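You operate a simulated robot arm through the tools that you are given. There is no shell and no other tool. Be economical: measure what you need, move in short steps, check, and stop when the job is done.

Carry out the task below with a simulated two-armed robot. There is one attempt and no reset: what you move stays moved.

Task
Switch the dosing pump rocker off. Put the green-capped sample bottle on top of the green box of seals. Take the black-handled lance and put it on the worktop of the tank rack. Press the short tank stirrer stop button two times. Take the orange-labelled white bottle and put it on the top of the dosing stand. Turn the dosing knob to 4%. Put the tall red-capped bottle on top of the box of floats. Push the rack drawer shut. Take the white filter and leave it on top of the plugs box. Take the blue filter and put it on the top of the sack shelf. Open the drawer of the syrup table, take the orange padlock and put it inside and shut the drawer again. Put the green-handled jug in the hand basin bowl. The order is free. Set down upright: green-capped sample bottle, orange-labelled white bottle, tall red-capped bottle, white filter, blue filter, green-handled jug.

It is judged by the outcome, as a careful person would: the job done as asked, and still so three seconds after it is handed in. It fails if anything else is knocked over, pushed out of place, dropped, spilled or broken. A push-on lid holds only when it is set on centred and level and pressed home; a screw cap is set on level and turned clockwise until tight.

Robot
Two 7-joint arms with two-finger parallel grippers on one trunk, on a base that drives. Base frame: it is fixed to the floor where the robot stands at the start and does not move with it; the origin is under the middle of the robot, x ahead of it, y to its left, z up. Lengths are in cm, angles in degrees, forces in N, time in s.
The left shoulder is at the start at [2, 11.3, 147.2], the right one opposite. Places, roughly: black-handled lance (6x6x20 cm) [50, 20, 90]; blue filter (5x5x9 cm) [350, 380, 60]; box of floats [250, -225, 50]; dosing knob [-250, -190, 130]; dosing pump rocker [40, 0, 130]; drawer of the syrup table [600, 390, 70]; drawer of the syrup table inside [610, 400, 70]; green box of seals [225, -200, 50]; green-capped sample bottle (6x6x14 cm) [30, 20, 90]; green-handled jug [600, 375, 100]; hand basin bowl (42x26 cm) [584, 448, 72]; orange padlock (5x3x9 cm) [400, 400, 50]; orange-labelled white bottle [-250, -175, 100]; plugs box [400, 425, 175]; rack drawer [330, 370, 40]; short tank stirrer stop button [-30, -70, 130]; tall red-capped bottle (6x5x15 cm) [150, 150, 120]; top of the dosing stand (17x47 cm) [48, 24, 80]; top of the sack shelf (56x16 cm) [364, -74, 74]; white filter (5x5x9 cm) [340, 380, 60]; worktop of the tank rack [-270, -30, 90]. Payload 1.57 kg a hand.
Tool frame (each hand has its own): the origin (TCP) lies between the finger pads and is the grasp point; the fingertips stand 3 cm ahead of it; z points along the fingers, y is the line along which they close. The gripper opens to 8 cm. The fingers are 1.7 cm wide and 1.2 cm thick; the gripper's body (4 by 8.2 cm) begins 8 cm behind the TCP.
Orientation is that of the tool frame in the base frame, as a unit quaternion [x, y, z, w]. With the fingers straight down and closing along the base's y, the tool's x points along the base's -x, its y along +y and its z along -z.

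Tools
- The arms move only by the tool jog_arm. It takes "left_motion", "right_motion" or both (then of equal length, played together; a hand with none holds still); each is a list that holds one entry, the list of rows, each a list of 7 numbers: the gripper command, from -1 (shut) to 1 (fully open), values between in proportion, then the shift along the base's x, y, z in units of 40 mm (1.0 is 40 mm), then the turn, a rotation vector about the base's x, y, z in units of 5 degrees (1.0 is 5 degrees). In form: [[[claw, dx, dy, dz, wx, wy, wz], ...]]. A call has 1 to 20 rows; each row shifts and turns the commanded pose from where the row before left it. A call with a number of a shift or a turn outside -1 to 1 is refused whole. A row lasts 0.2 s, in which the tool goes at most 5 cm and 8.6 degrees; a call with a longer step from one row to the next is refused whole, and so is a gripper value outside its range. A pose out of reach is approached as far as the arm can. The call stops where the force on the tool passes 40 N (or 10 N more than at its start, if that is more) or the arm is blocked; 0.2 s more then pass. Each finger travels about 4.5 cm/s and halts on what it meets, pressing with about 37 N; the grip force reading is that of the motor and also rises with nothing between the fingers. The clock runs only during rows and for 0.2 s after the last one: add rows that do not move to give the fingers time. The reply holds the time, the measured pose of the TCP, the force on the tool along the base axes, the opening and the grip force, in the units named above and with some noise, with the torque about the TCP (base axes, N m) and any sound that the robot's microphone picked up.
- Cameras (640 x 400 px; columns grow to the right, rows downward): "scene" is now at [6.35, -6.52, 159.42]; the picture's right is [-0.76, -0.65, 0.00], its down [-0.39, 0.45, -0.80] and it looks along [0.52, -0.61, -0.60] (base axes); focal length 214 px, centre (320, 200). "left" rides on the left gripper at [7.2, 0.7, -12.2] in its tool frame; the picture's right is [-0.09, 1.00, 0.00], its down [-0.84, -0.08, -0.54] and it looks along [-0.54, -0.05, 0.84] (tool axes); focal length 238 px, centre (320, 200). "right" rides on the right gripper at [7.2, -0.7, -12.2] in its tool frame; the picture's right is [0.09, 1.00, 0.00], its down [-0.84, 0.08, -0.54] and it looks along [-0.54, 0.05, 0.84] (tool axes); focal length 238 px, centre (320, 200). There is no depth. A picture from a camera that has moved, and an enlarged one, comes with that camera's place and axes in the base frame and with its lens.
- capture(camera): a new picture of that camera. The clock stands still meanwhile.
- move_column(by): slides the trunk up (or, below 0, down) by that many cm; the arms and the scene camera ride with it, the base frame stays. It gives what a move gives, with no picture.
- base_move(legs): drives the robot by 1 to 6 legs, each [ahead, left, turn to the left] in cm, cm and degrees, along the robot's own axes; the way and the turn of a leg run together, so that a leg with both is an arc; at most 150 cm and 180 degrees a leg. The arms and the cameras ride along, it lands a little off, and it stops where it bumps. It gives what a move gives.
- head_to(pan, tilt): turns the head with the scene camera to pan (to the left, within 80 degrees either way) and tilt (down, from -29 to 69), counted from straight ahead of the robot. It gives what a move gives.
- close_up(camera, box): a new picture of the part [left, top, right, bottom] of that camera's present view, enlarged. The clock stands still meanwhile.
- hand_in(): hands the job in; it is judged then, once.

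Go step by step. Nothing tells you exact positions but the pictures and the camera data: compare them with the known pose of the tool, close in by small moves and look again before you grip or let go. The budget is 546 turns and 346 pictures, counting those below and the enlarged ones. Unless the task says otherwise, let go and move clear before handing in.

The tools are called after "Call:" as a command line: name --argument value ..., lists and objects as JSON in quotes. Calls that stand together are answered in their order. jog_arm: Moves the arms, as the interface text tells. Its arguments: {"type":"object","properties":{"left_motion":{"type":"array"},"right_motion":{"type":"array"}},"required":[]} The other tools are called the same way: move_column (by) slides the trunk up or down; base_move (legs) drives the base; head_to (pan, tilt) turns the head that bears the scene camera; capture (camera) takes a picture; close_up (camera, box) takes an enlarged picture of a part of a camera's view; hand_in () hands the job in.

At the start:

```text
time: 0.0
left_position: [27.61, 3.39, 149.47]
left_tcp_rot: [0.0, 1.0, -0.001, -0.001]
left_wrist_force: [0.2, 0.1, 0.6]
left_moment: [0.0, 0.0, 0.0]
left_grip_width: 7.99
left_gripper_force: 0.2
right_position: [23.41, -14.83, 152.53]
right_tcp_rot: [0.0, 1.0, 0.0, 0.0]
right_wrist_force: [0.1, -0.2, -0.1]
right_moment: [0.02, -0.03, -0.02]
right_grip_width: 7.98
right_gripper_force: 0.1
trunk travel left (down, up): [-52.5, 4.5]
robot x, y, heading: [0.24, 0.28, 0.2]
head pan, tilt: [-49.4, 36.7]
```

scene: 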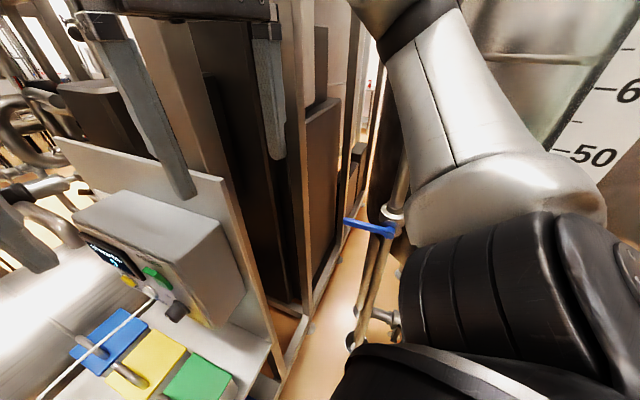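
right: 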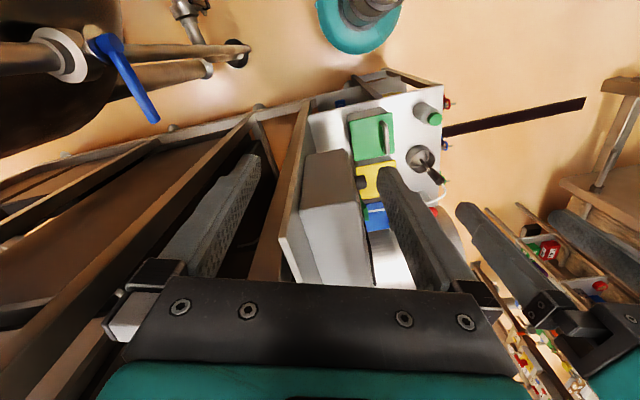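
left: 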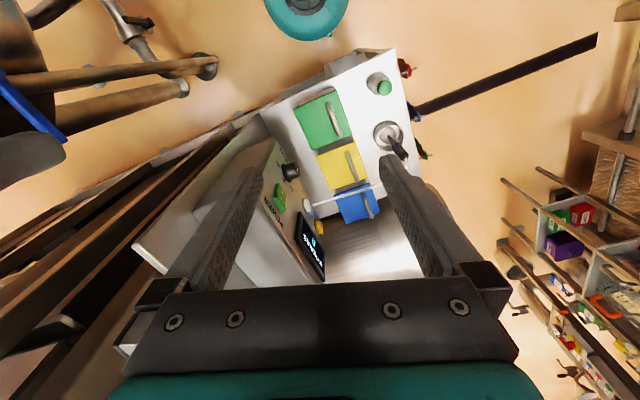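

I see a dosing stand just ahead with a pump panel, a bottle and other things on it. First I look around with the head to map the surroundings.

Call:
head_to --pan 0 --tilt 45

Call:
capture --camera "scene"

Call:
head_to --pan 40 --tilt 20

Call:
capture --camera "scene"

Call:
head_to --pan -20 --tilt 10

Call:
capture --camera "scene"

```text
time: 1.2
left_position: [27.55, 3.43, 149.4]
left_tcp_rot: [-0.002, 1.0, 0.0, 0.0]
left_wrist_force: [1.1, -0.8, -0.6]
left_moment: [0.01, 0.03, -0.01]
left_grip_width: 8.01
left_gripper_force: 0.0
right_position: [23.34, -14.81, 152.52]
right_tcp_rot: [0.0, 1.0, 0.0, 0.0]
right_wrist_force: [-0.8, -0.1, 0.1]
right_moment: [-0.01, 0.03, -0.01]
right_grip_width: 8.0
right_gripper_force: 0.0
trunk travel left (down, up): [-52.5, 4.5]
robot x, y, heading: [-0.18, -0.04, 0.0]
head pan, tilt: [0.0, 45.0]
```

```text
342 pictures are left
camera scene: at [8.81, 0.09, 158.2], right [0.0, -1.0, 0.0], down [-0.71, 0.0, -0.71], along [0.71, 0.0, -0.71], focal length 214 px, centre (320, 200)
```

scene: 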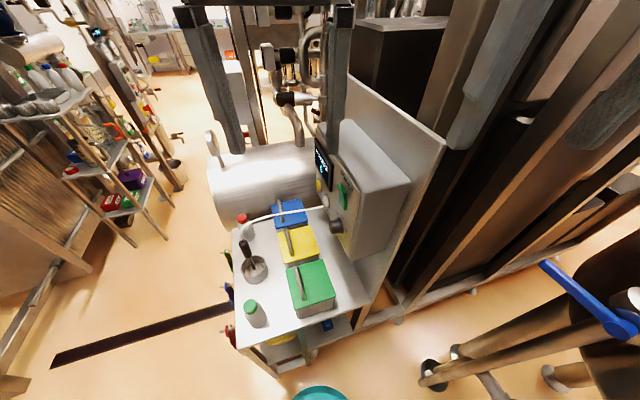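

```text
time: 2.2
left_position: [27.65, 3.31, 149.43]
left_tcp_rot: [-0.001, 1.0, -0.001, 0.0]
left_wrist_force: [-0.6, -0.8, -0.7]
left_moment: [-0.01, -0.02, -0.01]
left_grip_width: 7.99
left_gripper_force: 0.1
right_position: [23.38, -14.89, 152.42]
right_tcp_rot: [0.0, 1.0, -0.001, 0.0]
right_wrist_force: [0.5, 0.0, 0.3]
right_moment: [-0.03, -0.01, 0.01]
right_grip_width: 7.99
right_gripper_force: 0.1
trunk travel left (down, up): [-52.5, 4.5]
robot x, y, heading: [0.2, 0.5, 0.1]
head pan, tilt: [40.0, 20.0]
```

```text
341 pictures are left
camera scene: at [7.82, 6.08, 162.06], right [0.64, -0.77, 0.0], down [-0.26, -0.22, -0.94], along [0.72, 0.6, -0.34], focal length 214 px, centre (320, 200)
```

scene: 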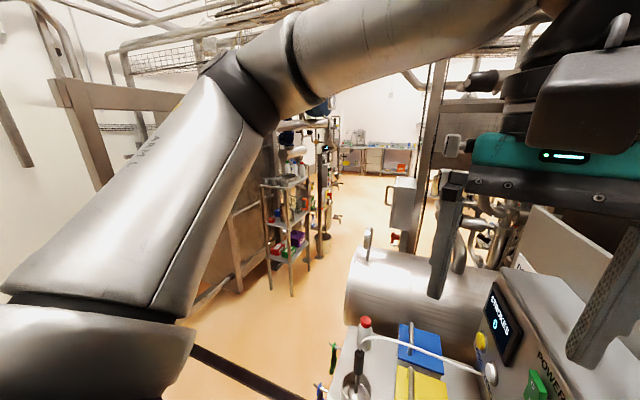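

```text
time: 3.5
left_position: [27.57, 3.35, 149.35]
left_tcp_rot: [-0.001, 1.0, -0.001, 0.001]
left_wrist_force: [-0.2, -0.8, 0.0]
left_moment: [-0.01, 0.01, -0.04]
left_grip_width: 8.0
left_gripper_force: 0.0
right_position: [23.55, -14.85, 152.54]
right_tcp_rot: [0.0, 1.0, 0.001, 0.0]
right_wrist_force: [0.2, -1.3, -1.1]
right_moment: [0.01, 0.04, 0.01]
right_grip_width: 7.98
right_gripper_force: 0.1
trunk travel left (down, up): [-52.5, 4.5]
robot x, y, heading: [0.25, -0.32, -0.2]
head pan, tilt: [-20.0, 10.0]
```

```text
340 pictures are left
camera scene: at [9.42, -3.07, 163.69], right [-0.34, -0.94, 0.0], down [-0.16, 0.06, -0.98], along [0.93, -0.34, -0.17], focal length 214 px, centre (320, 200)
```

scene: 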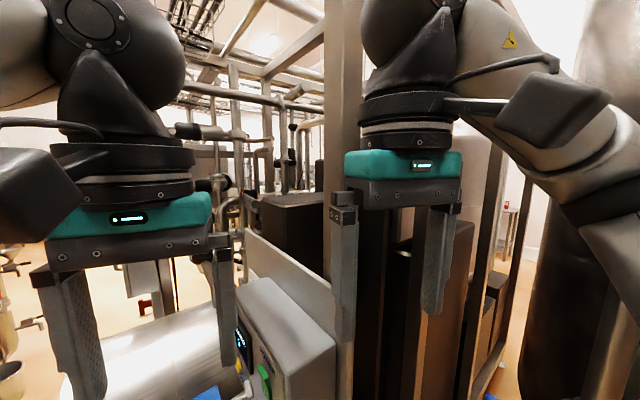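

The stand top holds the bottle, the lance in a holder, three coloured boxes and the pump. I zoom in for measurement.

Call:
head_to --pan 10 --tilt 50

Call:
close_up --camera "scene" --box '[220, 100, 460, 400]'

Call:
close_up --camera "left" --box '[200, 40, 480, 290]'

```text
time: 4.6
left_position: [27.58, 3.43, 149.32]
left_tcp_rot: [-0.001, 1.0, -0.001, -0.001]
left_wrist_force: [-1.0, 0.6, -0.9]
left_moment: [0.01, 0.02, 0.02]
left_grip_width: 7.99
left_gripper_force: 0.0
right_position: [23.4, -14.89, 152.48]
right_tcp_rot: [0.0, 1.0, 0.0, -0.001]
right_wrist_force: [0.9, 0.5, 0.0]
right_moment: [-0.04, 0.03, -0.05]
right_grip_width: 8.01
right_gripper_force: 0.1
trunk travel left (down, up): [-52.5, 4.5]
robot x, y, heading: [-0.38, -0.01, 0.0]
head pan, tilt: [10.0, 50.0]
```

```text
1.33 times, centred on (340, 250) of scene
camera zoom: at [8.27, 1.43, 157.51], right [0.17, -0.98, 0.0], down [-0.75, -0.13, -0.64], along [0.63, 0.11, -0.77], focal length 286 px, centre (293, 133)
```

zoom: 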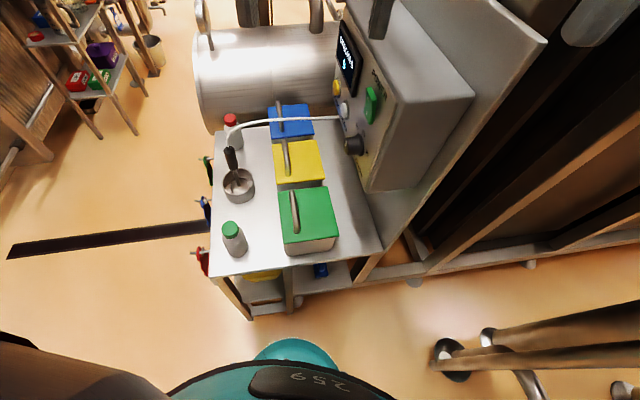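

```text
1.60 times, centred on (340, 165) of left
camera zoom: at [20.43, 3.99, 161.63], right [0.09, 1.0, 0.0], down [0.84, -0.08, 0.54], along [0.54, -0.05, -0.84], focal length 381 px, centre (288, 256)
```

zoom: 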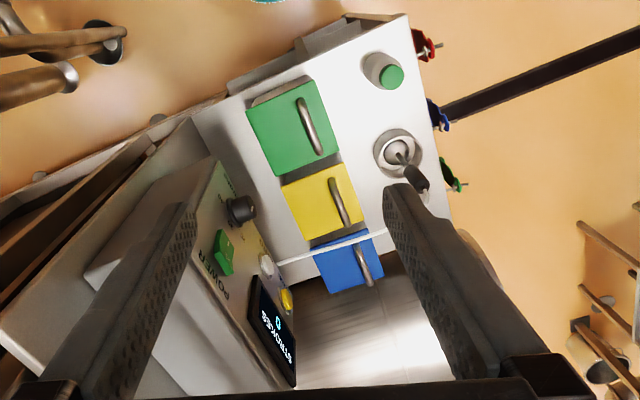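

Bottle cap is near [31,20,92], rocker near [43,-5.5,124.6] facing +y. I zoom in on the panel and the lance.

Call:
close_up --camera "scene" --box '[330, 105, 400, 155]'

Call:
close_up --camera "left" --box '[270, 110, 350, 290]'

Call:
close_up --camera "scene" --box '[270, 170, 350, 300]'

```text
8.00 times, centred on (365, 130) of scene
camera zoom: at [8.27, 1.43, 157.51], right [0.17, -0.98, 0.0], down [-0.75, -0.13, -0.64], along [0.63, 0.11, -0.77], focal length 1716 px, centre (-40, 760)
```

zoom: 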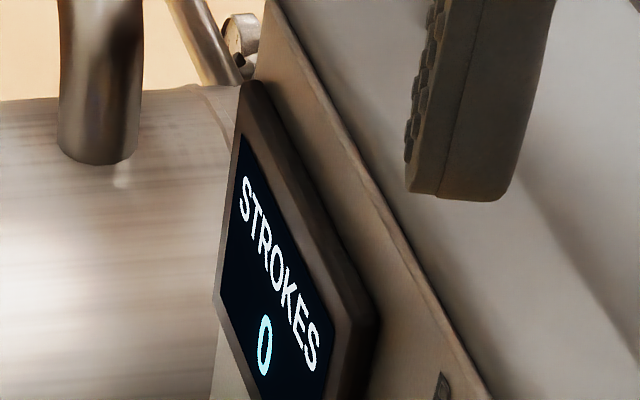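

```text
2.22 times, centred on (310, 200) of left
camera zoom: at [20.43, 3.99, 161.63], right [0.09, 1.0, 0.0], down [0.84, -0.08, 0.54], along [0.54, -0.05, -0.84], focal length 530 px, centre (342, 200)
```

zoom: 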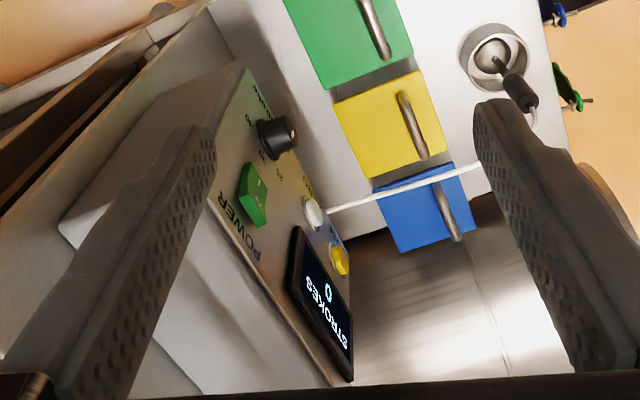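

```text
3.08 times, centred on (310, 235) of scene
camera zoom: at [8.27, 1.43, 157.51], right [0.17, -0.98, 0.0], down [-0.75, -0.13, -0.64], along [0.63, 0.11, -0.77], focal length 660 px, centre (351, 92)
```

zoom: 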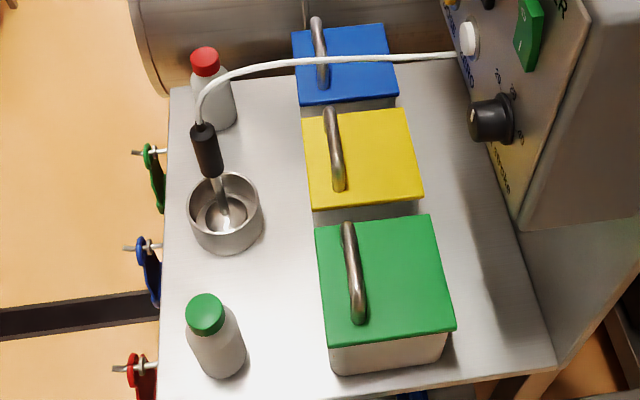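

The lance stands in a small cup with a thin white tube to the pump. I look closer at the rocker and the knob.

Call:
close_up --camera "scene" --box '[375, 155, 425, 220]'

Call:
close_up --camera "left" --box '[290, 150, 330, 230]'

```text
6.15 times, centred on (400, 188) of scene
camera zoom: at [8.27, 1.43, 157.51], right [0.17, -0.98, 0.0], down [-0.75, -0.13, -0.64], along [0.63, 0.11, -0.77], focal length 1320 px, centre (-172, 277)
```

zoom: 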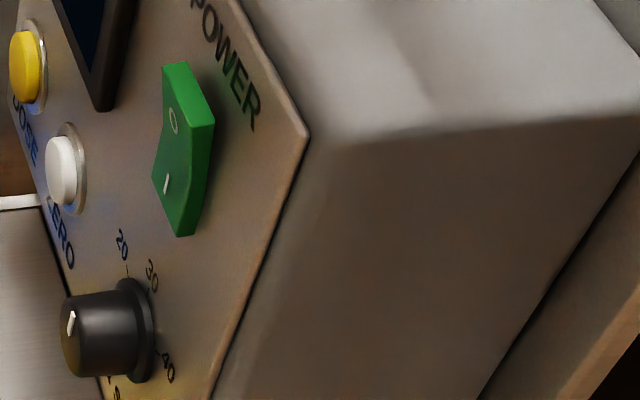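

```text
5.00 times, centred on (310, 190) of left
camera zoom: at [20.43, 3.99, 161.63], right [0.09, 1.0, 0.0], down [0.84, -0.08, 0.54], along [0.54, -0.05, -0.84], focal length 1192 px, centre (370, 250)
```

zoom: 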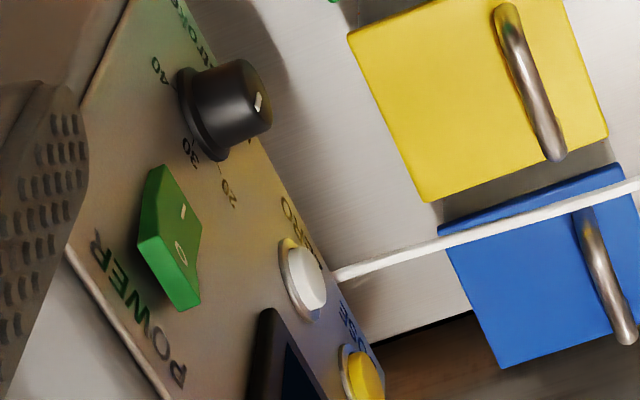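

The rocker's O end is the upper end at about [43,-4.8,126] and sticks out, so pressing that end in the -y direction switches it off. First I test the left arm's forward reach with closed fingers.

Call:
jog_arm --left_motion '[[[-1, 1, 0, 0, -1, 0, 0], [-1, 1, 0, 0, -1, 0, 0], [-1, 1, 0, 0, -1, 0, 0], [-1, 1, 0, 0, -1, 0, 0], [-1, 0, 0, 0, -1, 0, 0], [-1, 0, 0, 0, -1, 0, 0]]]'

Call:
capture --camera "scene"

```text
time: 6.0
left_position: [43.75, 3.63, 149.39]
left_tcp_rot: [0.0, 0.965, -0.261, 0.001]
left_wrist_force: [0.6, -0.7, 0.1]
left_moment: [0.04, 0.02, 0.0]
left_grip_width: 0.0
left_gripper_force: 20.7
right_position: [23.54, -14.76, 152.54]
right_tcp_rot: [0.0, 1.0, 0.001, 0.001]
right_wrist_force: [0.0, 0.5, -0.2]
right_moment: [0.0, 0.02, -0.04]
right_grip_width: 7.99
right_gripper_force: 0.2
trunk travel left (down, up): [-52.5, 4.5]
robot x, y, heading: [0.33, -0.03, -0.2]
head pan, tilt: [10.0, 50.0]
```

```text
332 pictures are left
camera scene: at [8.33, 1.48, 157.5], right [0.17, -0.98, 0.0], down [-0.75, -0.13, -0.64], along [0.63, 0.11, -0.77], focal length 214 px, centre (320, 200)
```

scene: 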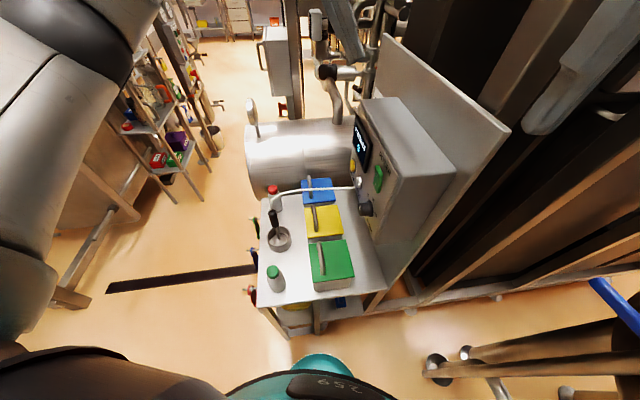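

The arm reaches easily. I tilt the fingers toward the panel, descend in front of the rocker and look.

Call:
jog_arm --left_motion '[[[-1, -0.2, 0.6, -0.9, -1, 0, 0], [-1, 0, 0, -0.94, -1, 0, 0], [-1, 0, 0, -0.94, -1, 0, 0], [-1, 0, 0, -0.94, -1, 0, 0], [-1, 0, 0, -0.94, -1, 0, 0], [-1, 0, 0, -0.94, -1, 0, 0], [-1, 0, 0, 0, 0, 0, 0]]]'

Call:
capture --camera "scene"

Call:
capture --camera "left"

```text
time: 7.6
left_position: [42.73, 5.84, 127.27]
left_tcp_rot: [-0.001, 0.866, -0.5, 0.0]
left_wrist_force: [0.2, 0.2, 0.2]
left_moment: [-0.03, -0.03, 0.02]
left_grip_width: 0.01
left_gripper_force: 21.3
right_position: [23.44, -14.96, 152.46]
right_tcp_rot: [-0.001, 1.0, 0.0, 0.0]
right_wrist_force: [-0.3, -0.9, -0.9]
right_moment: [0.0, -0.02, 0.0]
right_grip_width: 7.98
right_gripper_force: 0.0
trunk travel left (down, up): [-52.5, 4.5]
robot x, y, heading: [-0.17, 0.23, 0.1]
head pan, tilt: [10.0, 50.0]
```

```text
331 pictures are left
camera scene: at [8.25, 1.41, 157.51], right [0.17, -0.98, 0.0], down [-0.75, -0.13, -0.64], along [0.63, 0.11, -0.77], focal length 214 px, centre (320, 200)
```

scene: 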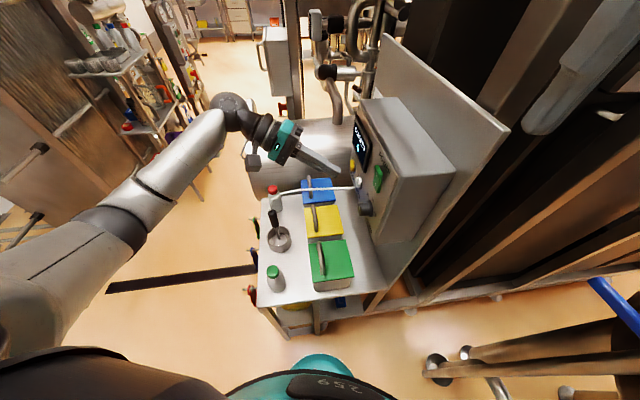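

```text
330 pictures are left
camera left: at [35.55, 16.62, 132.8], right [0.09, 0.5, -0.86], down [0.84, 0.43, 0.34], along [0.54, -0.75, -0.38], focal length 238 px, centre (320, 200)
```

left: 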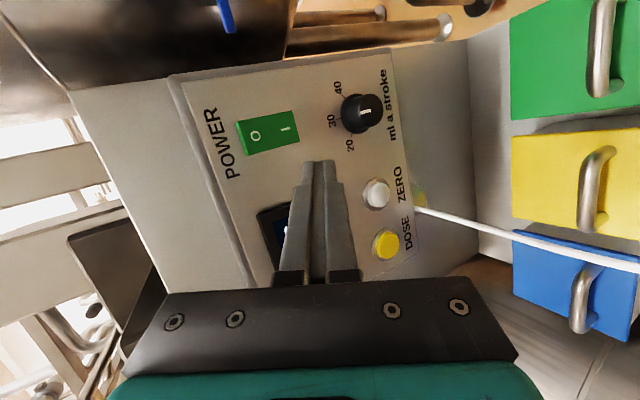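

The rocker shows O nearer the top, I pressed. I align slightly and advance to just before contact.

Call:
jog_arm --left_motion '[[[-1, -0.12, 0, 0.14, 0, 0, 0], [-1, 0, -0.8, 0, 0, 0, 0], [-1, 0, -0.7, 0, 0, 0, 0], [-1, 0, 0, 0, 0, 0, 0]]]'

Call:
capture --camera "left"

```text
time: 8.6
left_position: [42.59, -0.17, 127.66]
left_tcp_rot: [-0.002, 0.866, -0.501, 0.0]
left_wrist_force: [0.1, 0.2, 0.1]
left_moment: [0.0, 0.01, 0.01]
left_grip_width: 0.01
left_gripper_force: 21.1
right_position: [23.42, -14.77, 152.53]
right_tcp_rot: [0.001, 1.0, 0.0, 0.001]
right_wrist_force: [0.3, 1.1, 0.4]
right_moment: [0.0, -0.03, 0.0]
right_grip_width: 8.02
right_gripper_force: 0.1
trunk travel left (down, up): [-52.5, 4.5]
robot x, y, heading: [-0.35, 0.3, -0.1]
head pan, tilt: [10.0, 50.0]
```

```text
329 pictures are left
camera left: at [35.4, 10.63, 133.14], right [0.09, 0.5, -0.86], down [0.84, 0.43, 0.34], along [0.54, -0.75, -0.38], focal length 238 px, centre (320, 200)
```

left: 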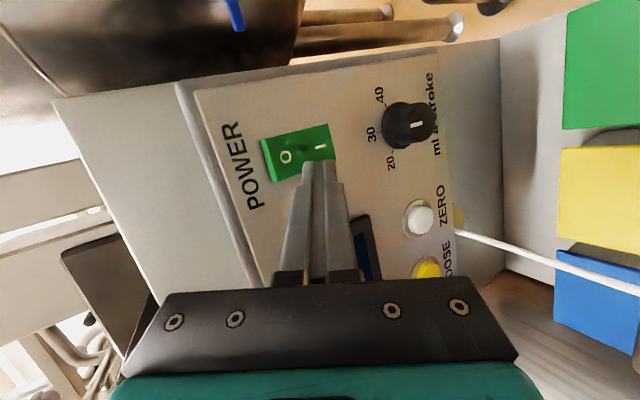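

O is at about [41.7, y, 127.7] in hand-camera terms. I shift slightly and push in.

Call:
jog_arm --left_motion '[[[-1, -0.2, 0, 0.2, 0, 0, 0], [-1, 0, -0.2, 0, 0, 0, 0], [-1, 0, -0.15, 0, 0, 0, 0], [-1, 0, -0.15, 0, 0, 0, 0], [-1, 0, 0, 0, 0, 0, 0]]]'

Call:
capture --camera "left"

```text
time: 9.8
left_position: [41.53, -1.28, 128.25]
left_tcp_rot: [-0.003, 0.866, -0.501, 0.002]
left_wrist_force: [-3.4, 35.4, 6.4]
left_moment: [0.02, -0.01, 0.15]
left_grip_width: 0.0
left_gripper_force: 21.9
right_position: [23.25, -14.04, 152.56]
right_tcp_rot: [0.0, 1.0, -0.003, 0.001]
right_wrist_force: [-0.7, 0.0, 0.1]
right_moment: [0.01, -0.01, -0.03]
right_grip_width: 8.03
right_gripper_force: 0.0
trunk travel left (down, up): [-52.5, 4.5]
robot x, y, heading: [0.17, -0.19, 0.0]
head pan, tilt: [10.0, 50.0]
```

```text
328 pictures are left
camera left: at [34.37, 9.46, 133.89], right [0.09, 0.5, -0.86], down [0.83, 0.44, 0.34], along [0.55, -0.75, -0.38], focal length 238 px, centre (320, 200)
```

left: 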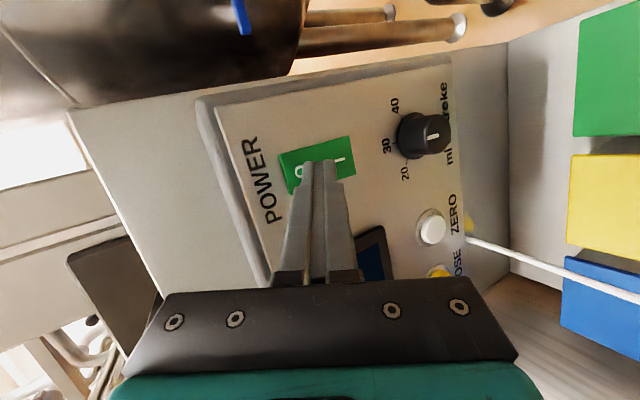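

Contact with 35 N; I back off and check.

Call:
jog_arm --left_motion '[[[-1, 0, 0.9, 0, 0, 0, 0], [-1, 0, 0.5, 0, 0, 0, 0]]]'

Call:
close_up --camera "left" --box '[200, 60, 460, 240]'

```text
time: 10.4
left_position: [41.49, 3.42, 128.39]
left_tcp_rot: [0.001, 0.866, -0.501, -0.002]
left_wrist_force: [0.1, 0.2, -0.6]
left_moment: [-0.01, 0.04, -0.01]
left_grip_width: 0.0
left_gripper_force: 21.3
right_position: [23.42, -14.8, 152.53]
right_tcp_rot: [0.001, 1.0, 0.0, 0.0]
right_wrist_force: [0.1, 0.1, 0.0]
right_moment: [0.0, 0.01, 0.0]
right_grip_width: 8.02
right_gripper_force: 0.0
trunk travel left (down, up): [-52.5, 4.5]
robot x, y, heading: [0.18, -0.23, -0.2]
head pan, tilt: [10.0, 50.0]
```

```text
2.22 times, centred on (330, 150) of left
camera zoom: at [34.45, 14.39, 133.84], right [0.09, 0.49, -0.86], down [0.84, 0.43, 0.33], along [0.54, -0.75, -0.38], focal length 530 px, centre (298, 311)
```

zoom: 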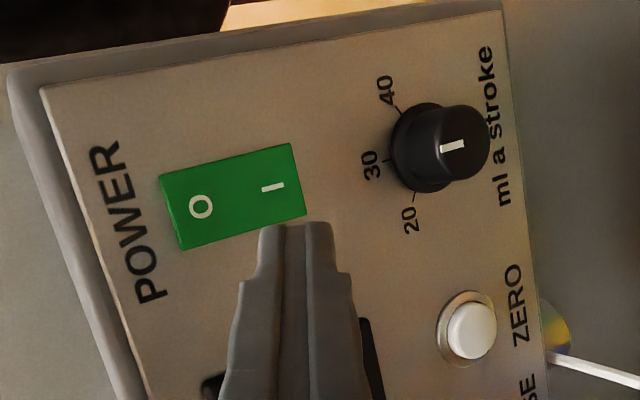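

Call:
close_up --camera "scene" --box '[360, 135, 420, 220]'

```text
4.71 times, centred on (390, 178) of scene
camera zoom: at [8.29, 1.52, 157.5], right [0.17, -0.98, 0.0], down [-0.75, -0.13, -0.64], along [0.63, 0.11, -0.77], focal length 1009 px, centre (-9, 306)
```

zoom: 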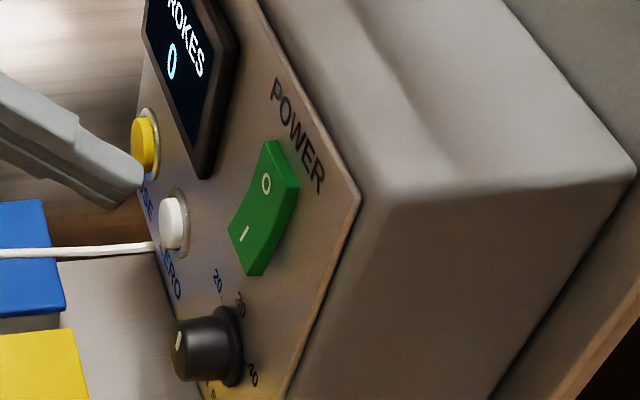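

Still on (display lit). I press again a bit higher, near the rocker's upper end.

Call:
jog_arm --left_motion '[[[-1, 0.03, 0, 0.16, 0, 0, 0], [-1, 0, -0.5, 0, 0, 0, 0], [-1, 0, -0.5, 0, 0, 0, 0], [-1, 0, -0.15, 0, 0, 0, 0], [-1, 0, -0.1, 0, 0, 0, 0], [-1, 0, -0.1, 0, 0, 0, 0], [-1, 0, -0.1, 0, 0, 0, 0], [-1, 0, -0.1, 0, 0, 0, 0]]]'

Call:
capture --camera "left"

Call:
close_up --camera "scene" --box '[360, 135, 420, 220]'

```text
time: 12.2
left_position: [41.55, -1.54, 129.08]
left_tcp_rot: [-0.006, 0.868, -0.496, 0.004]
left_wrist_force: [-8.5, 25.0, 6.0]
left_moment: [-0.01, 0.04, -0.02]
left_grip_width: 0.02
left_gripper_force: 20.9
right_position: [23.06, -14.35, 152.73]
right_tcp_rot: [-0.001, 1.0, -0.001, 0.002]
right_wrist_force: [-0.7, 0.2, 0.3]
right_moment: [0.06, -0.03, 0.01]
right_grip_width: 8.0
right_gripper_force: 0.0
trunk travel left (down, up): [-52.5, 4.5]
robot x, y, heading: [-0.05, 0.22, 0.3]
head pan, tilt: [10.0, 50.0]
stopped in row 8 (left hand): the force on the tool passed its limit at 42 N (the readings are from after the stop); the commanded pose is now the measured one
```

```text
325 pictures are left
camera left: at [34.27, 9.25, 134.69], right [0.09, 0.51, -0.86], down [0.83, 0.44, 0.34], along [0.55, -0.74, -0.38], focal length 238 px, centre (320, 200)
```

left: 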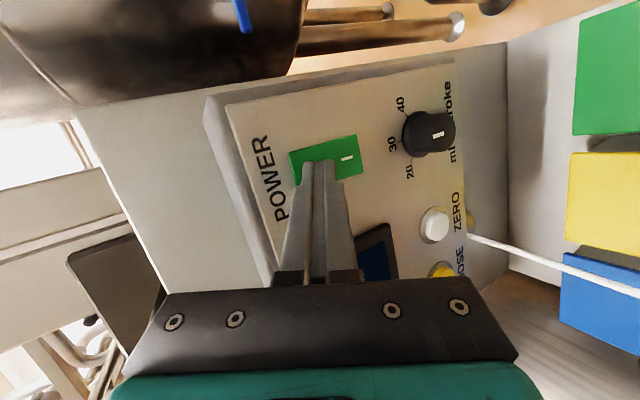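

```text
4.71 times, centred on (390, 178) of scene
camera zoom: at [7.91, 1.92, 157.53], right [0.18, -0.98, 0.0], down [-0.75, -0.14, -0.64], along [0.63, 0.11, -0.76], focal length 1009 px, centre (-9, 306)
```

zoom: 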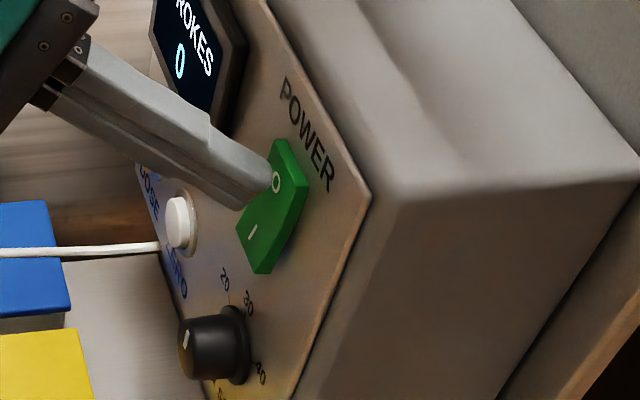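

The finger sits low and toward the far edge of the O half. I back off, shift -x and up, and press again.

Call:
jog_arm --left_motion '[[[-1, 0, 0.4, 0, 0, 0, 0], [-1, -0.15, 0, 0.2, 0, 0, 0], [-1, 0, -0.35, 0, 0, 0, 0], [-1, 0, -0.1, 0, 0, 0, 0], [-1, 0, -0.1, 0, 0, 0, 0], [-1, 0, -0.1, 0, 0, 0, 0], [-1, 0, -0.1, 0, 0, 0, 0], [-1, 0, -0.1, 0, 0, 0, 0]]]'

Call:
close_up --camera "scene" --box '[360, 135, 420, 220]'

```text
time: 13.5
left_position: [40.97, -1.7, 129.94]
left_tcp_rot: [-0.006, 0.87, -0.494, 0.005]
left_wrist_force: [-10.0, 25.3, 5.4]
left_moment: [0.04, -0.02, -0.06]
left_grip_width: 0.03
left_gripper_force: 21.4
right_position: [23.12, -14.26, 152.57]
right_tcp_rot: [-0.002, 1.0, -0.001, 0.001]
right_wrist_force: [-0.6, -0.7, -0.5]
right_moment: [0.02, -0.02, 0.0]
right_grip_width: 7.98
right_gripper_force: 0.1
trunk travel left (down, up): [-52.5, 4.5]
robot x, y, heading: [-0.03, 0.02, 0.2]
head pan, tilt: [10.0, 50.0]
stopped in row 6 (left hand): the force on the tool passed its limit at 42 N (the readings are from after the stop); the commanded pose is now the measured one
```

```text
4.71 times, centred on (390, 178) of scene
camera zoom: at [7.86, 2.02, 157.53], right [0.18, -0.98, 0.0], down [-0.75, -0.14, -0.64], along [0.63, 0.11, -0.76], focal length 1009 px, centre (-9, 306)
```

zoom: 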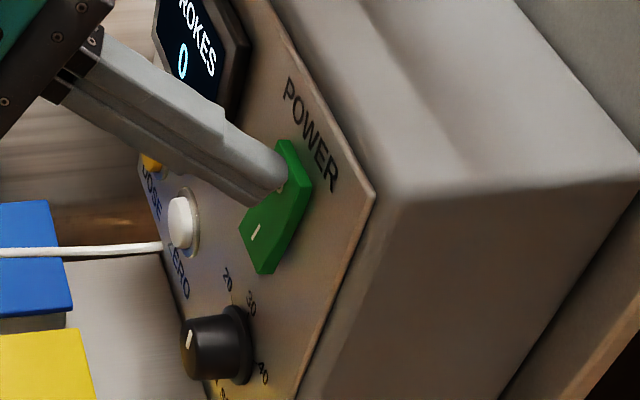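

The rocker barely moves. I try once more, at the very top end with gentler, longer pressing.

Call:
jog_arm --left_motion '[[[-1, 0, 0.2, 0, 0, 0, 0], [-1, 0, 0.0, 0.15, 0, 0, 0], [-1, 0, -0.15, 0, 0, 0, 0], [-1, 0, -0.03, 0, 0, 0, 0], [-1, 0, -0.03, 0, 0, 0, 0], [-1, 0, -0.03, 0, 0, 0, 0], [-1, 0, -0.03, 0, 0, 0, 0], [-1, 0, -0.03, 0, 0, 0, 0], [-1, 0, -0.03, 0, 0, 0, 0], [-1, 0, -0.03, 0, 0, 0, 0], [-1, 0, -0.03, 0, 0, 0, 0], [-1, 0, -0.03, 0, 0, 0, 0], [-1, 0, -0.03, 0, 0, 0, 0], [-1, 0, -0.03, 0, 0, 0, 0]]]'

Call:
close_up --camera "scene" --box '[360, 135, 420, 220]'

Call:
capture --camera "left"

```text
time: 15.7
left_position: [41.28, -1.92, 130.36]
left_tcp_rot: [-0.012, 0.872, -0.489, 0.006]
left_wrist_force: [-5.3, 24.0, 4.2]
left_moment: [0.12, 0.12, 0.1]
left_grip_width: 0.02
left_gripper_force: 21.6
right_position: [23.23, -14.27, 152.64]
right_tcp_rot: [-0.002, 1.0, 0.0, 0.0]
right_wrist_force: [0.9, -0.7, 0.0]
right_moment: [0.04, -0.01, 0.01]
right_grip_width: 7.98
right_gripper_force: 0.1
trunk travel left (down, up): [-52.5, 4.5]
robot x, y, heading: [0.05, 0.44, 0.4]
head pan, tilt: [10.0, 50.0]
stopped in row 10 (left hand): the force on the tool passed its limit at 41 N (the readings are from after the stop); the commanded pose is now the measured one
```

```text
4.71 times, centred on (390, 178) of scene
camera zoom: at [7.92, 1.98, 157.53], right [0.18, -0.98, 0.0], down [-0.75, -0.14, -0.64], along [0.63, 0.11, -0.76], focal length 1009 px, centre (-9, 306)
```

zoom: 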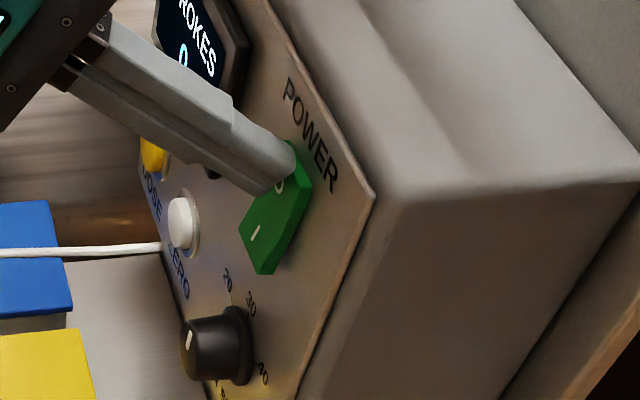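

```text
321 pictures are left
camera left: at [33.77, 8.51, 136.21], right [0.08, 0.52, -0.85], down [0.83, 0.44, 0.35], along [0.56, -0.73, -0.4], focal length 238 px, centre (320, 200)
```

left: 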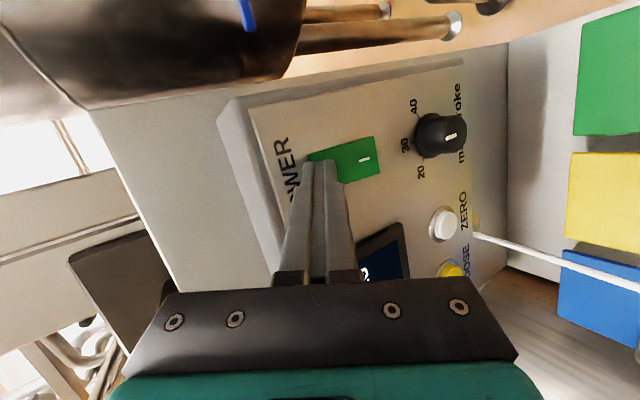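

The rocker did not tip. I back off and take a well-lit zoom to judge its shape again.

Call:
jog_arm --left_motion '[[[-1, 0, 0.9, 0, -1, 0, 0], [-1, 0, 0.9, 0, -1, 0, 0], [-1, 0, 0.3, 0, -1, 0, 0], [-1, 0, 0, 0, -1, 0, 0], [-1, 0, 0, 0, -1, 0, 0], [-1, 0, 0, 0, -1, 0, 0], [-1, 0, 0, 0, 0, 0, 0]]]'

Call:
close_up --camera "scene" --box '[370, 160, 396, 202]'

Call:
capture --camera "left"

```text
time: 17.3
left_position: [41.3, 5.76, 130.39]
left_tcp_rot: [-0.009, 0.714, -0.701, 0.0]
left_wrist_force: [0.2, 0.3, 0.1]
left_moment: [0.01, -0.05, 0.0]
left_grip_width: 0.0
left_gripper_force: 21.3
right_position: [23.41, -14.78, 152.35]
right_tcp_rot: [-0.002, 1.0, 0.001, -0.001]
right_wrist_force: [-0.4, -0.1, 0.1]
right_moment: [0.02, -0.01, -0.03]
right_grip_width: 7.99
right_gripper_force: 0.1
trunk travel left (down, up): [-52.5, 4.5]
robot x, y, heading: [-0.01, -0.12, 0.1]
head pan, tilt: [10.0, 50.0]
```

```text
9.52 times, centred on (383, 181) of scene
camera zoom: at [8.24, 1.59, 157.51], right [0.18, -0.98, 0.0], down [-0.75, -0.14, -0.64], along [0.63, 0.11, -0.77], focal length 2043 px, centre (-280, 381)
```

zoom: 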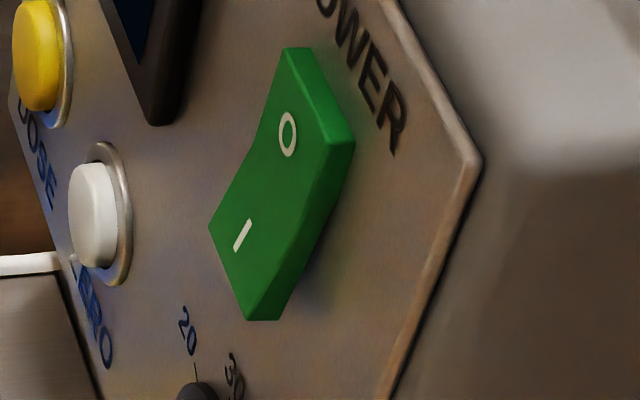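

```text
319 pictures are left
camera left: at [34.01, 17.75, 130.07], right [0.08, 0.02, -1.0], down [0.83, 0.55, 0.08], along [0.55, -0.83, 0.03], focal length 238 px, centre (320, 200)
```

left: 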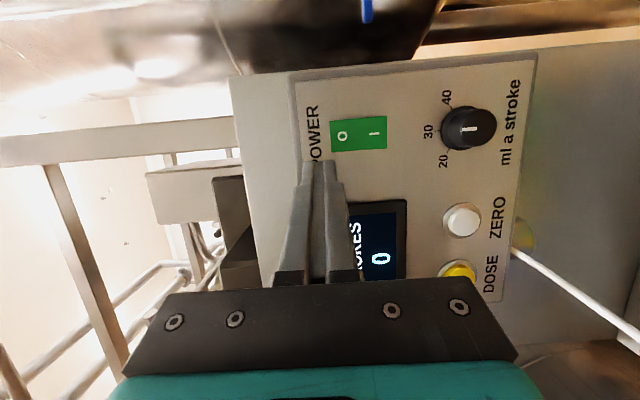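

The close view shows the upper O half is now flush and the I half sticks out: the rocker is off. Next is the lance: I turn the left hand to approach it horizontally from +y, camera on top.

Call:
jog_arm --left_motion '[[[-1, 0, 0.5, 0, 0, 1, 0], [-1, 0, 0.5, 0, 0, 1, 0], [-1, 0, 0.5, 0, 0, 1, 0], [-1, 0, 0.5, 0, 0, 1, 0], [-1, 0, 0.5, 0, 0, 1, 0], [-1, 0, 0.5, 0, 0, 1, 0], [-1, 0, 0.5, 0, 0, 1, 0], [-1, 0, 0.5, 0, 0, 1, 0], [-1, 0, 0.5, 0, 0, 1, 0], [-1, 0, 0.5, 0, 0, 1, 0], [-1, 0, 0.5, 0, 0, 1, 0], [-1, 0, 0.5, 0, 0, 1, 0], [-1, 0.1, 0.5, 0, 0, 1, 0], [1, 0.2, 0.5, 0, 0, 1, 0], [1, 0.2, 0.5, 0, 0, 1, 0], [1, 0.2, 0.5, 0, 0, 1, 0], [1, 0.2, 0.5, 0, 0, 1, 0], [1, 0.2, 0.5, 0, 0, 1, 0], [1, 0, 0, 0, 0, 0, 0]]]'

Call:
capture --camera "scene"

Call:
capture --camera "left"

```text
time: 21.3
left_position: [41.5, 31.55, 130.39]
left_tcp_rot: [-0.384, 0.603, -0.585, -0.383]
left_wrist_force: [0.2, -0.5, 0.2]
left_moment: [0.02, -0.01, -0.03]
left_grip_width: 7.99
left_gripper_force: 0.1
left hand out of reach, approached as far as the arm can: row 14, 15, 16, 17, 18
right_position: [23.34, -14.6, 152.56]
right_tcp_rot: [-0.001, 1.0, 0.001, -0.001]
right_wrist_force: [-1.2, 0.9, 0.7]
right_moment: [0.01, -0.01, 0.0]
right_grip_width: 7.98
right_gripper_force: 0.0
trunk travel left (down, up): [-52.5, 4.5]
robot x, y, heading: [0.37, -0.21, 0.1]
head pan, tilt: [10.0, 50.0]
```

```text
318 pictures are left
camera scene: at [8.23, 1.59, 157.51], right [0.18, -0.98, 0.0], down [-0.75, -0.14, -0.64], along [0.63, 0.11, -0.77], focal length 214 px, centre (320, 200)
```

scene: 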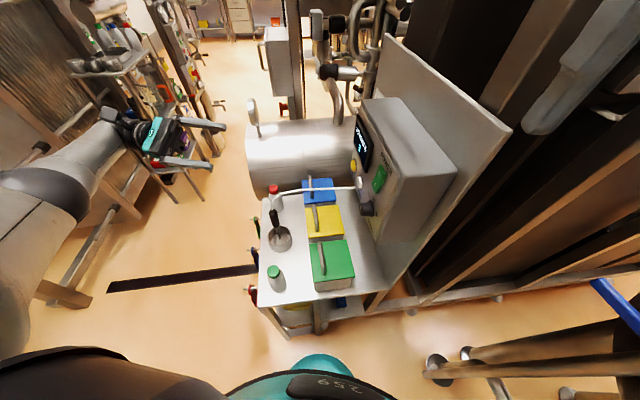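

```text
317 pictures are left
camera left: at [38.16, 43.7, 137.08], right [-0.87, 0.02, -0.49], down [0.42, 0.55, -0.72], along [0.26, -0.83, -0.49], focal length 238 px, centre (320, 200)
```

left: 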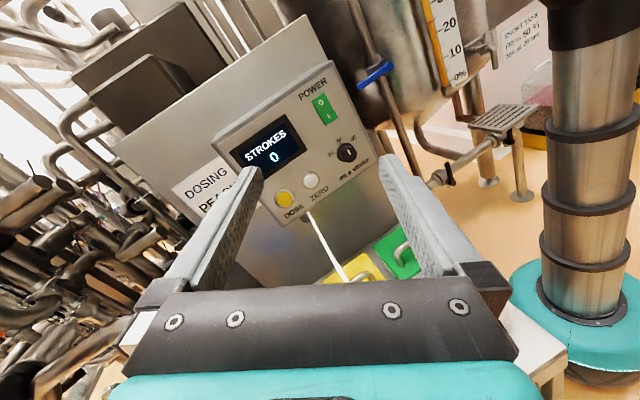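

The pose is at its reach limit, so I will approach the lance from the stand's left side with the base instead. First I bring the left hand back to tool-down near the body.

Call:
jog_arm --left_motion '[[[1, -0.3, -0.5, 0.2, 0, -1, 0], [1, -0.3, -0.5, 0.2, 0, -1, 0], [1, -0.3, -0.5, 0.2, 0, -1, 0], [1, -0.3, -0.5, 0.2, 0, -1, 0], [1, -0.3, -0.5, 0.2, 0, -1, 0], [1, -0.3, 0, 0.2, 0, -1, 0], [1, -0.3, 0, 0.2, 0, -1, 0], [1, -0.3, 0, 0.2, 0, -1, 0], [1, -0.3, 0, 0.2, 0, -1, 0], [1, -0.3, 0, 0.2, 0, -1, 0], [1, 0, 0, 0, 0, -1, 0], [1, 0, 0, 0, 0, -1, 0], [1, 0, 0, 0, 0, -1, 0]]]'

Call:
jog_arm --left_motion '[[[1, 0, -0.1, 0, 1, 0, 0], [1, 0, -0.1, 0, 1, 0, 0], [1, 0, -0.1, 0, 1, 0, 0], [1, 0, -0.1, 0, 1, 0, 0], [1, 0, -0.1, 0, 1, 0, 0], [1, 0, -0.1, 0, 1, 0, 0], [1, 0, -0.1, 0, 1, 0, 0], [1, 0, -0.1, 0, 1, 0, 0], [1, 0, -0.1, 0, 1, 0, 0], [1, 0, -0.1, 0, 1, 0, 0], [1, 0, -0.1, 0, 1, 0, 0], [1, 0, -0.1, 0, 1, 0, 0], [1, 0, -0.1, 0, 1, 0, 0], [1, 0, -0.1, 0, 1, 0, 0], [1, 0, 0, 0, 1, 0, 0], [1, 0, 0, 0, 1, 0, 0], [1, 0, 0, 0, 1, 0, 0], [1, 0, 0, 0, 1, 0, 0]]]'

Call:
head_to --pan 60 --tilt 35

Call:
capture --camera "scene"

```text
time: 24.1
left_position: [29.61, 21.66, 138.28]
left_tcp_rot: [-0.009, 0.716, -0.698, 0.002]
left_wrist_force: [-0.8, 0.0, 0.1]
left_moment: [0.02, -0.04, -0.02]
left_grip_width: 8.04
left_gripper_force: 0.0
right_position: [23.46, -14.69, 152.56]
right_tcp_rot: [-0.002, 1.0, 0.0, 0.001]
right_wrist_force: [0.4, 0.4, 0.3]
right_moment: [0.02, 0.02, 0.02]
right_grip_width: 8.0
right_gripper_force: 0.0
trunk travel left (down, up): [-52.5, 4.5]
robot x, y, heading: [0.01, 0.05, 0.4]
head pan, tilt: [10.0, 50.0]
```

```text
time: 27.9
left_position: [29.58, 16.11, 138.33]
left_tcp_rot: [-0.006, 1.0, 0.012, 0.008]
left_wrist_force: [0.5, 0.1, 0.4]
left_moment: [0.01, -0.01, 0.0]
left_grip_width: 8.02
left_gripper_force: 0.0
right_position: [23.5, -14.69, 152.56]
right_tcp_rot: [-0.001, 1.0, 0.0, -0.001]
right_wrist_force: [-0.2, -0.8, 0.0]
right_moment: [0.02, 0.0, 0.01]
right_grip_width: 7.98
right_gripper_force: 0.0
trunk travel left (down, up): [-52.5, 4.5]
robot x, y, heading: [0.06, 0.22, 0.2]
head pan, tilt: [10.0, 50.0]
```

```text
time: 29.1
left_position: [29.61, 16.1, 138.31]
left_tcp_rot: [-0.007, 1.0, 0.01, 0.007]
left_wrist_force: [0.3, -0.7, -0.1]
left_moment: [0.02, -0.01, -0.01]
left_grip_width: 8.03
left_gripper_force: 0.1
right_position: [23.55, -14.61, 152.52]
right_tcp_rot: [-0.002, 1.0, 0.001, 0.0]
right_wrist_force: [0.4, 0.3, -0.6]
right_moment: [0.02, 0.0, -0.02]
right_grip_width: 8.0
right_gripper_force: 0.0
trunk travel left (down, up): [-52.5, 4.5]
robot x, y, heading: [-0.2, -0.16, 0.3]
head pan, tilt: [60.0, 35.0]
```

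```text
316 pictures are left
camera scene: at [5.04, 7.87, 159.68], right [0.87, -0.5, 0.0], down [-0.29, -0.5, -0.82], along [0.41, 0.71, -0.57], focal length 214 px, centre (320, 200)
```

scene: 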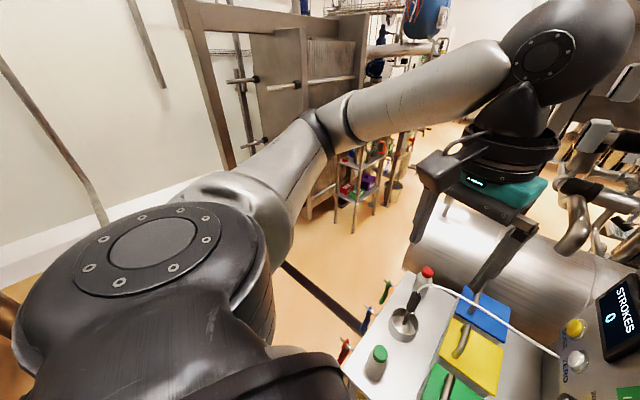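

Left of the stand the floor is clear. I drive around so the robot faces the stand from its left side (+y side, heading -90°).

Call:
base_move --legs '[[0, 64, 0], [37, 0, 0], [0, 0, -90]]'

Call:
head_to --pan 0 --tilt 50

Call:
capture --camera "scene"

```text
time: 38.5
left_position: [52.31, 35.74, 138.33]
left_tcp_rot: [0.704, 0.71, 0.002, 0.013]
left_wrist_force: [0.6, -0.2, -0.3]
left_moment: [-0.02, 0.01, 0.0]
left_grip_width: 8.0
left_gripper_force: 0.0
right_position: [21.38, 42.02, 152.47]
right_tcp_rot: [0.708, 0.706, 0.0, 0.001]
right_wrist_force: [0.3, 0.6, -1.2]
right_moment: [0.01, -0.02, -0.01]
right_grip_width: 8.0
right_gripper_force: 0.0
trunk travel left (down, up): [-52.5, 4.5]
robot x, y, heading: [36.63, 65.29, -90.1]
head pan, tilt: [60.0, 35.0]
```

```text
time: 39.8
left_position: [52.25, 35.82, 138.47]
left_tcp_rot: [0.705, 0.709, 0.002, 0.014]
left_wrist_force: [-0.2, 1.0, 0.4]
left_moment: [0.02, 0.01, 0.01]
left_grip_width: 7.99
left_gripper_force: 0.0
right_position: [21.54, 42.06, 152.53]
right_tcp_rot: [0.708, 0.706, 0.0, 0.001]
right_wrist_force: [0.5, 0.6, -0.5]
right_moment: [-0.04, -0.02, 0.0]
right_grip_width: 8.01
right_gripper_force: 0.1
trunk travel left (down, up): [-52.5, 4.5]
robot x, y, heading: [36.51, 65.23, -90.1]
head pan, tilt: [0.0, 50.0]
```

```text
315 pictures are left
camera scene: at [36.1, 56.89, 157.51], right [-1.0, 0.0, 0.0], down [0.0, 0.77, -0.64], along [0.0, -0.64, -0.77], focal length 214 px, centre (320, 200)
```

scene: 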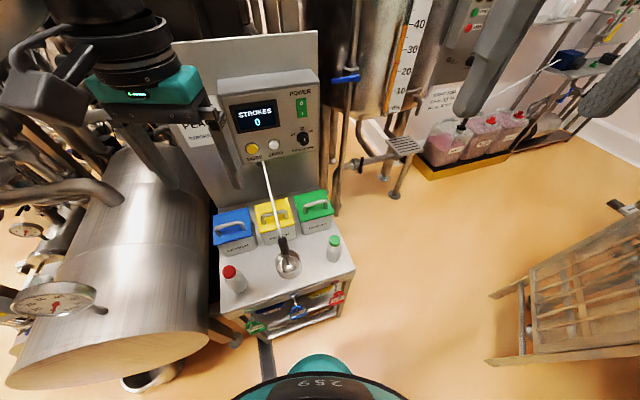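

Now I lower the left hand toward the lance from +y with a 55° forward tilt and look.

Call:
jog_arm --left_motion '[[[1, -0.12, 0, -0.7, -1, 0, 0], [1, -0.12, 0, -0.7, -1, 0, 0], [1, -0.12, 0, -0.7, -1, 0, 0], [1, -0.12, 0, -0.7, -1, 0, 0], [1, -0.12, 0, -0.7, -1, 0, 0], [1, -0.12, 0, -0.7, -1, 0, 0], [1, -0.12, 0, -0.7, -1, 0, 0], [1, -0.12, 0, -0.7, -1, 0, 0], [1, -0.12, 0, -0.7, -1, 0, 0], [1, -0.12, 0, -0.7, -1, 0, 0], [1, 0, 0, -0.7, -1, 0, 0], [1, 0, 0, 0, 0, 0, 0]]]'

Call:
capture --camera "left"

Call:
capture --camera "scene"

```text
time: 42.4
left_position: [46.79, 32.03, 106.84]
left_tcp_rot: [0.619, 0.63, -0.326, 0.338]
left_wrist_force: [0.1, -0.9, -0.5]
left_moment: [0.01, 0.0, 0.04]
left_grip_width: 7.98
left_gripper_force: 0.1
left hand out of reach, approached as far as the arm can: row 4, 5, 6
right_position: [21.55, 42.11, 152.49]
right_tcp_rot: [0.707, 0.707, 0.0, 0.0]
right_wrist_force: [-0.7, -0.6, -0.7]
right_moment: [0.0, -0.01, 0.0]
right_grip_width: 7.98
right_gripper_force: 0.1
trunk travel left (down, up): [-52.5, 4.5]
robot x, y, heading: [36.43, 65.62, -90.5]
head pan, tilt: [0.0, 50.0]
```

```text
314 pictures are left
camera left: at [47.11, 46.1, 107.92], right [1.0, -0.03, 0.08], down [-0.08, -0.02, 1.0], along [-0.03, -1.0, -0.03], focal length 238 px, centre (320, 200)
```

left: 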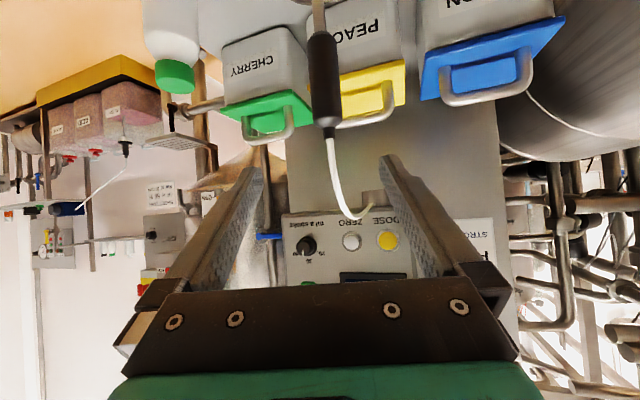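

```text
313 pictures are left
camera scene: at [36.08, 56.84, 157.5], right [-1.0, 0.0, 0.0], down [0.0, 0.77, -0.64], along [0.0, -0.64, -0.77], focal length 214 px, centre (320, 200)
```

scene: 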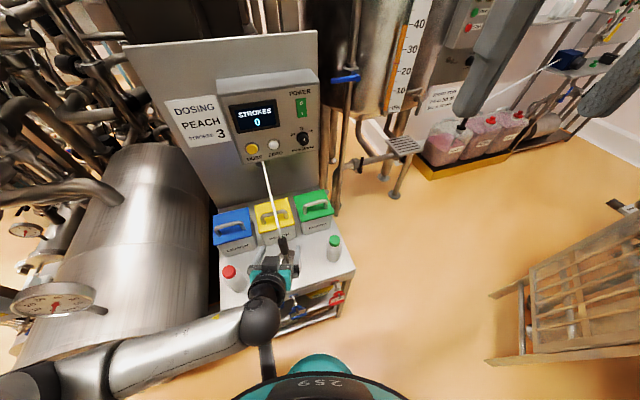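

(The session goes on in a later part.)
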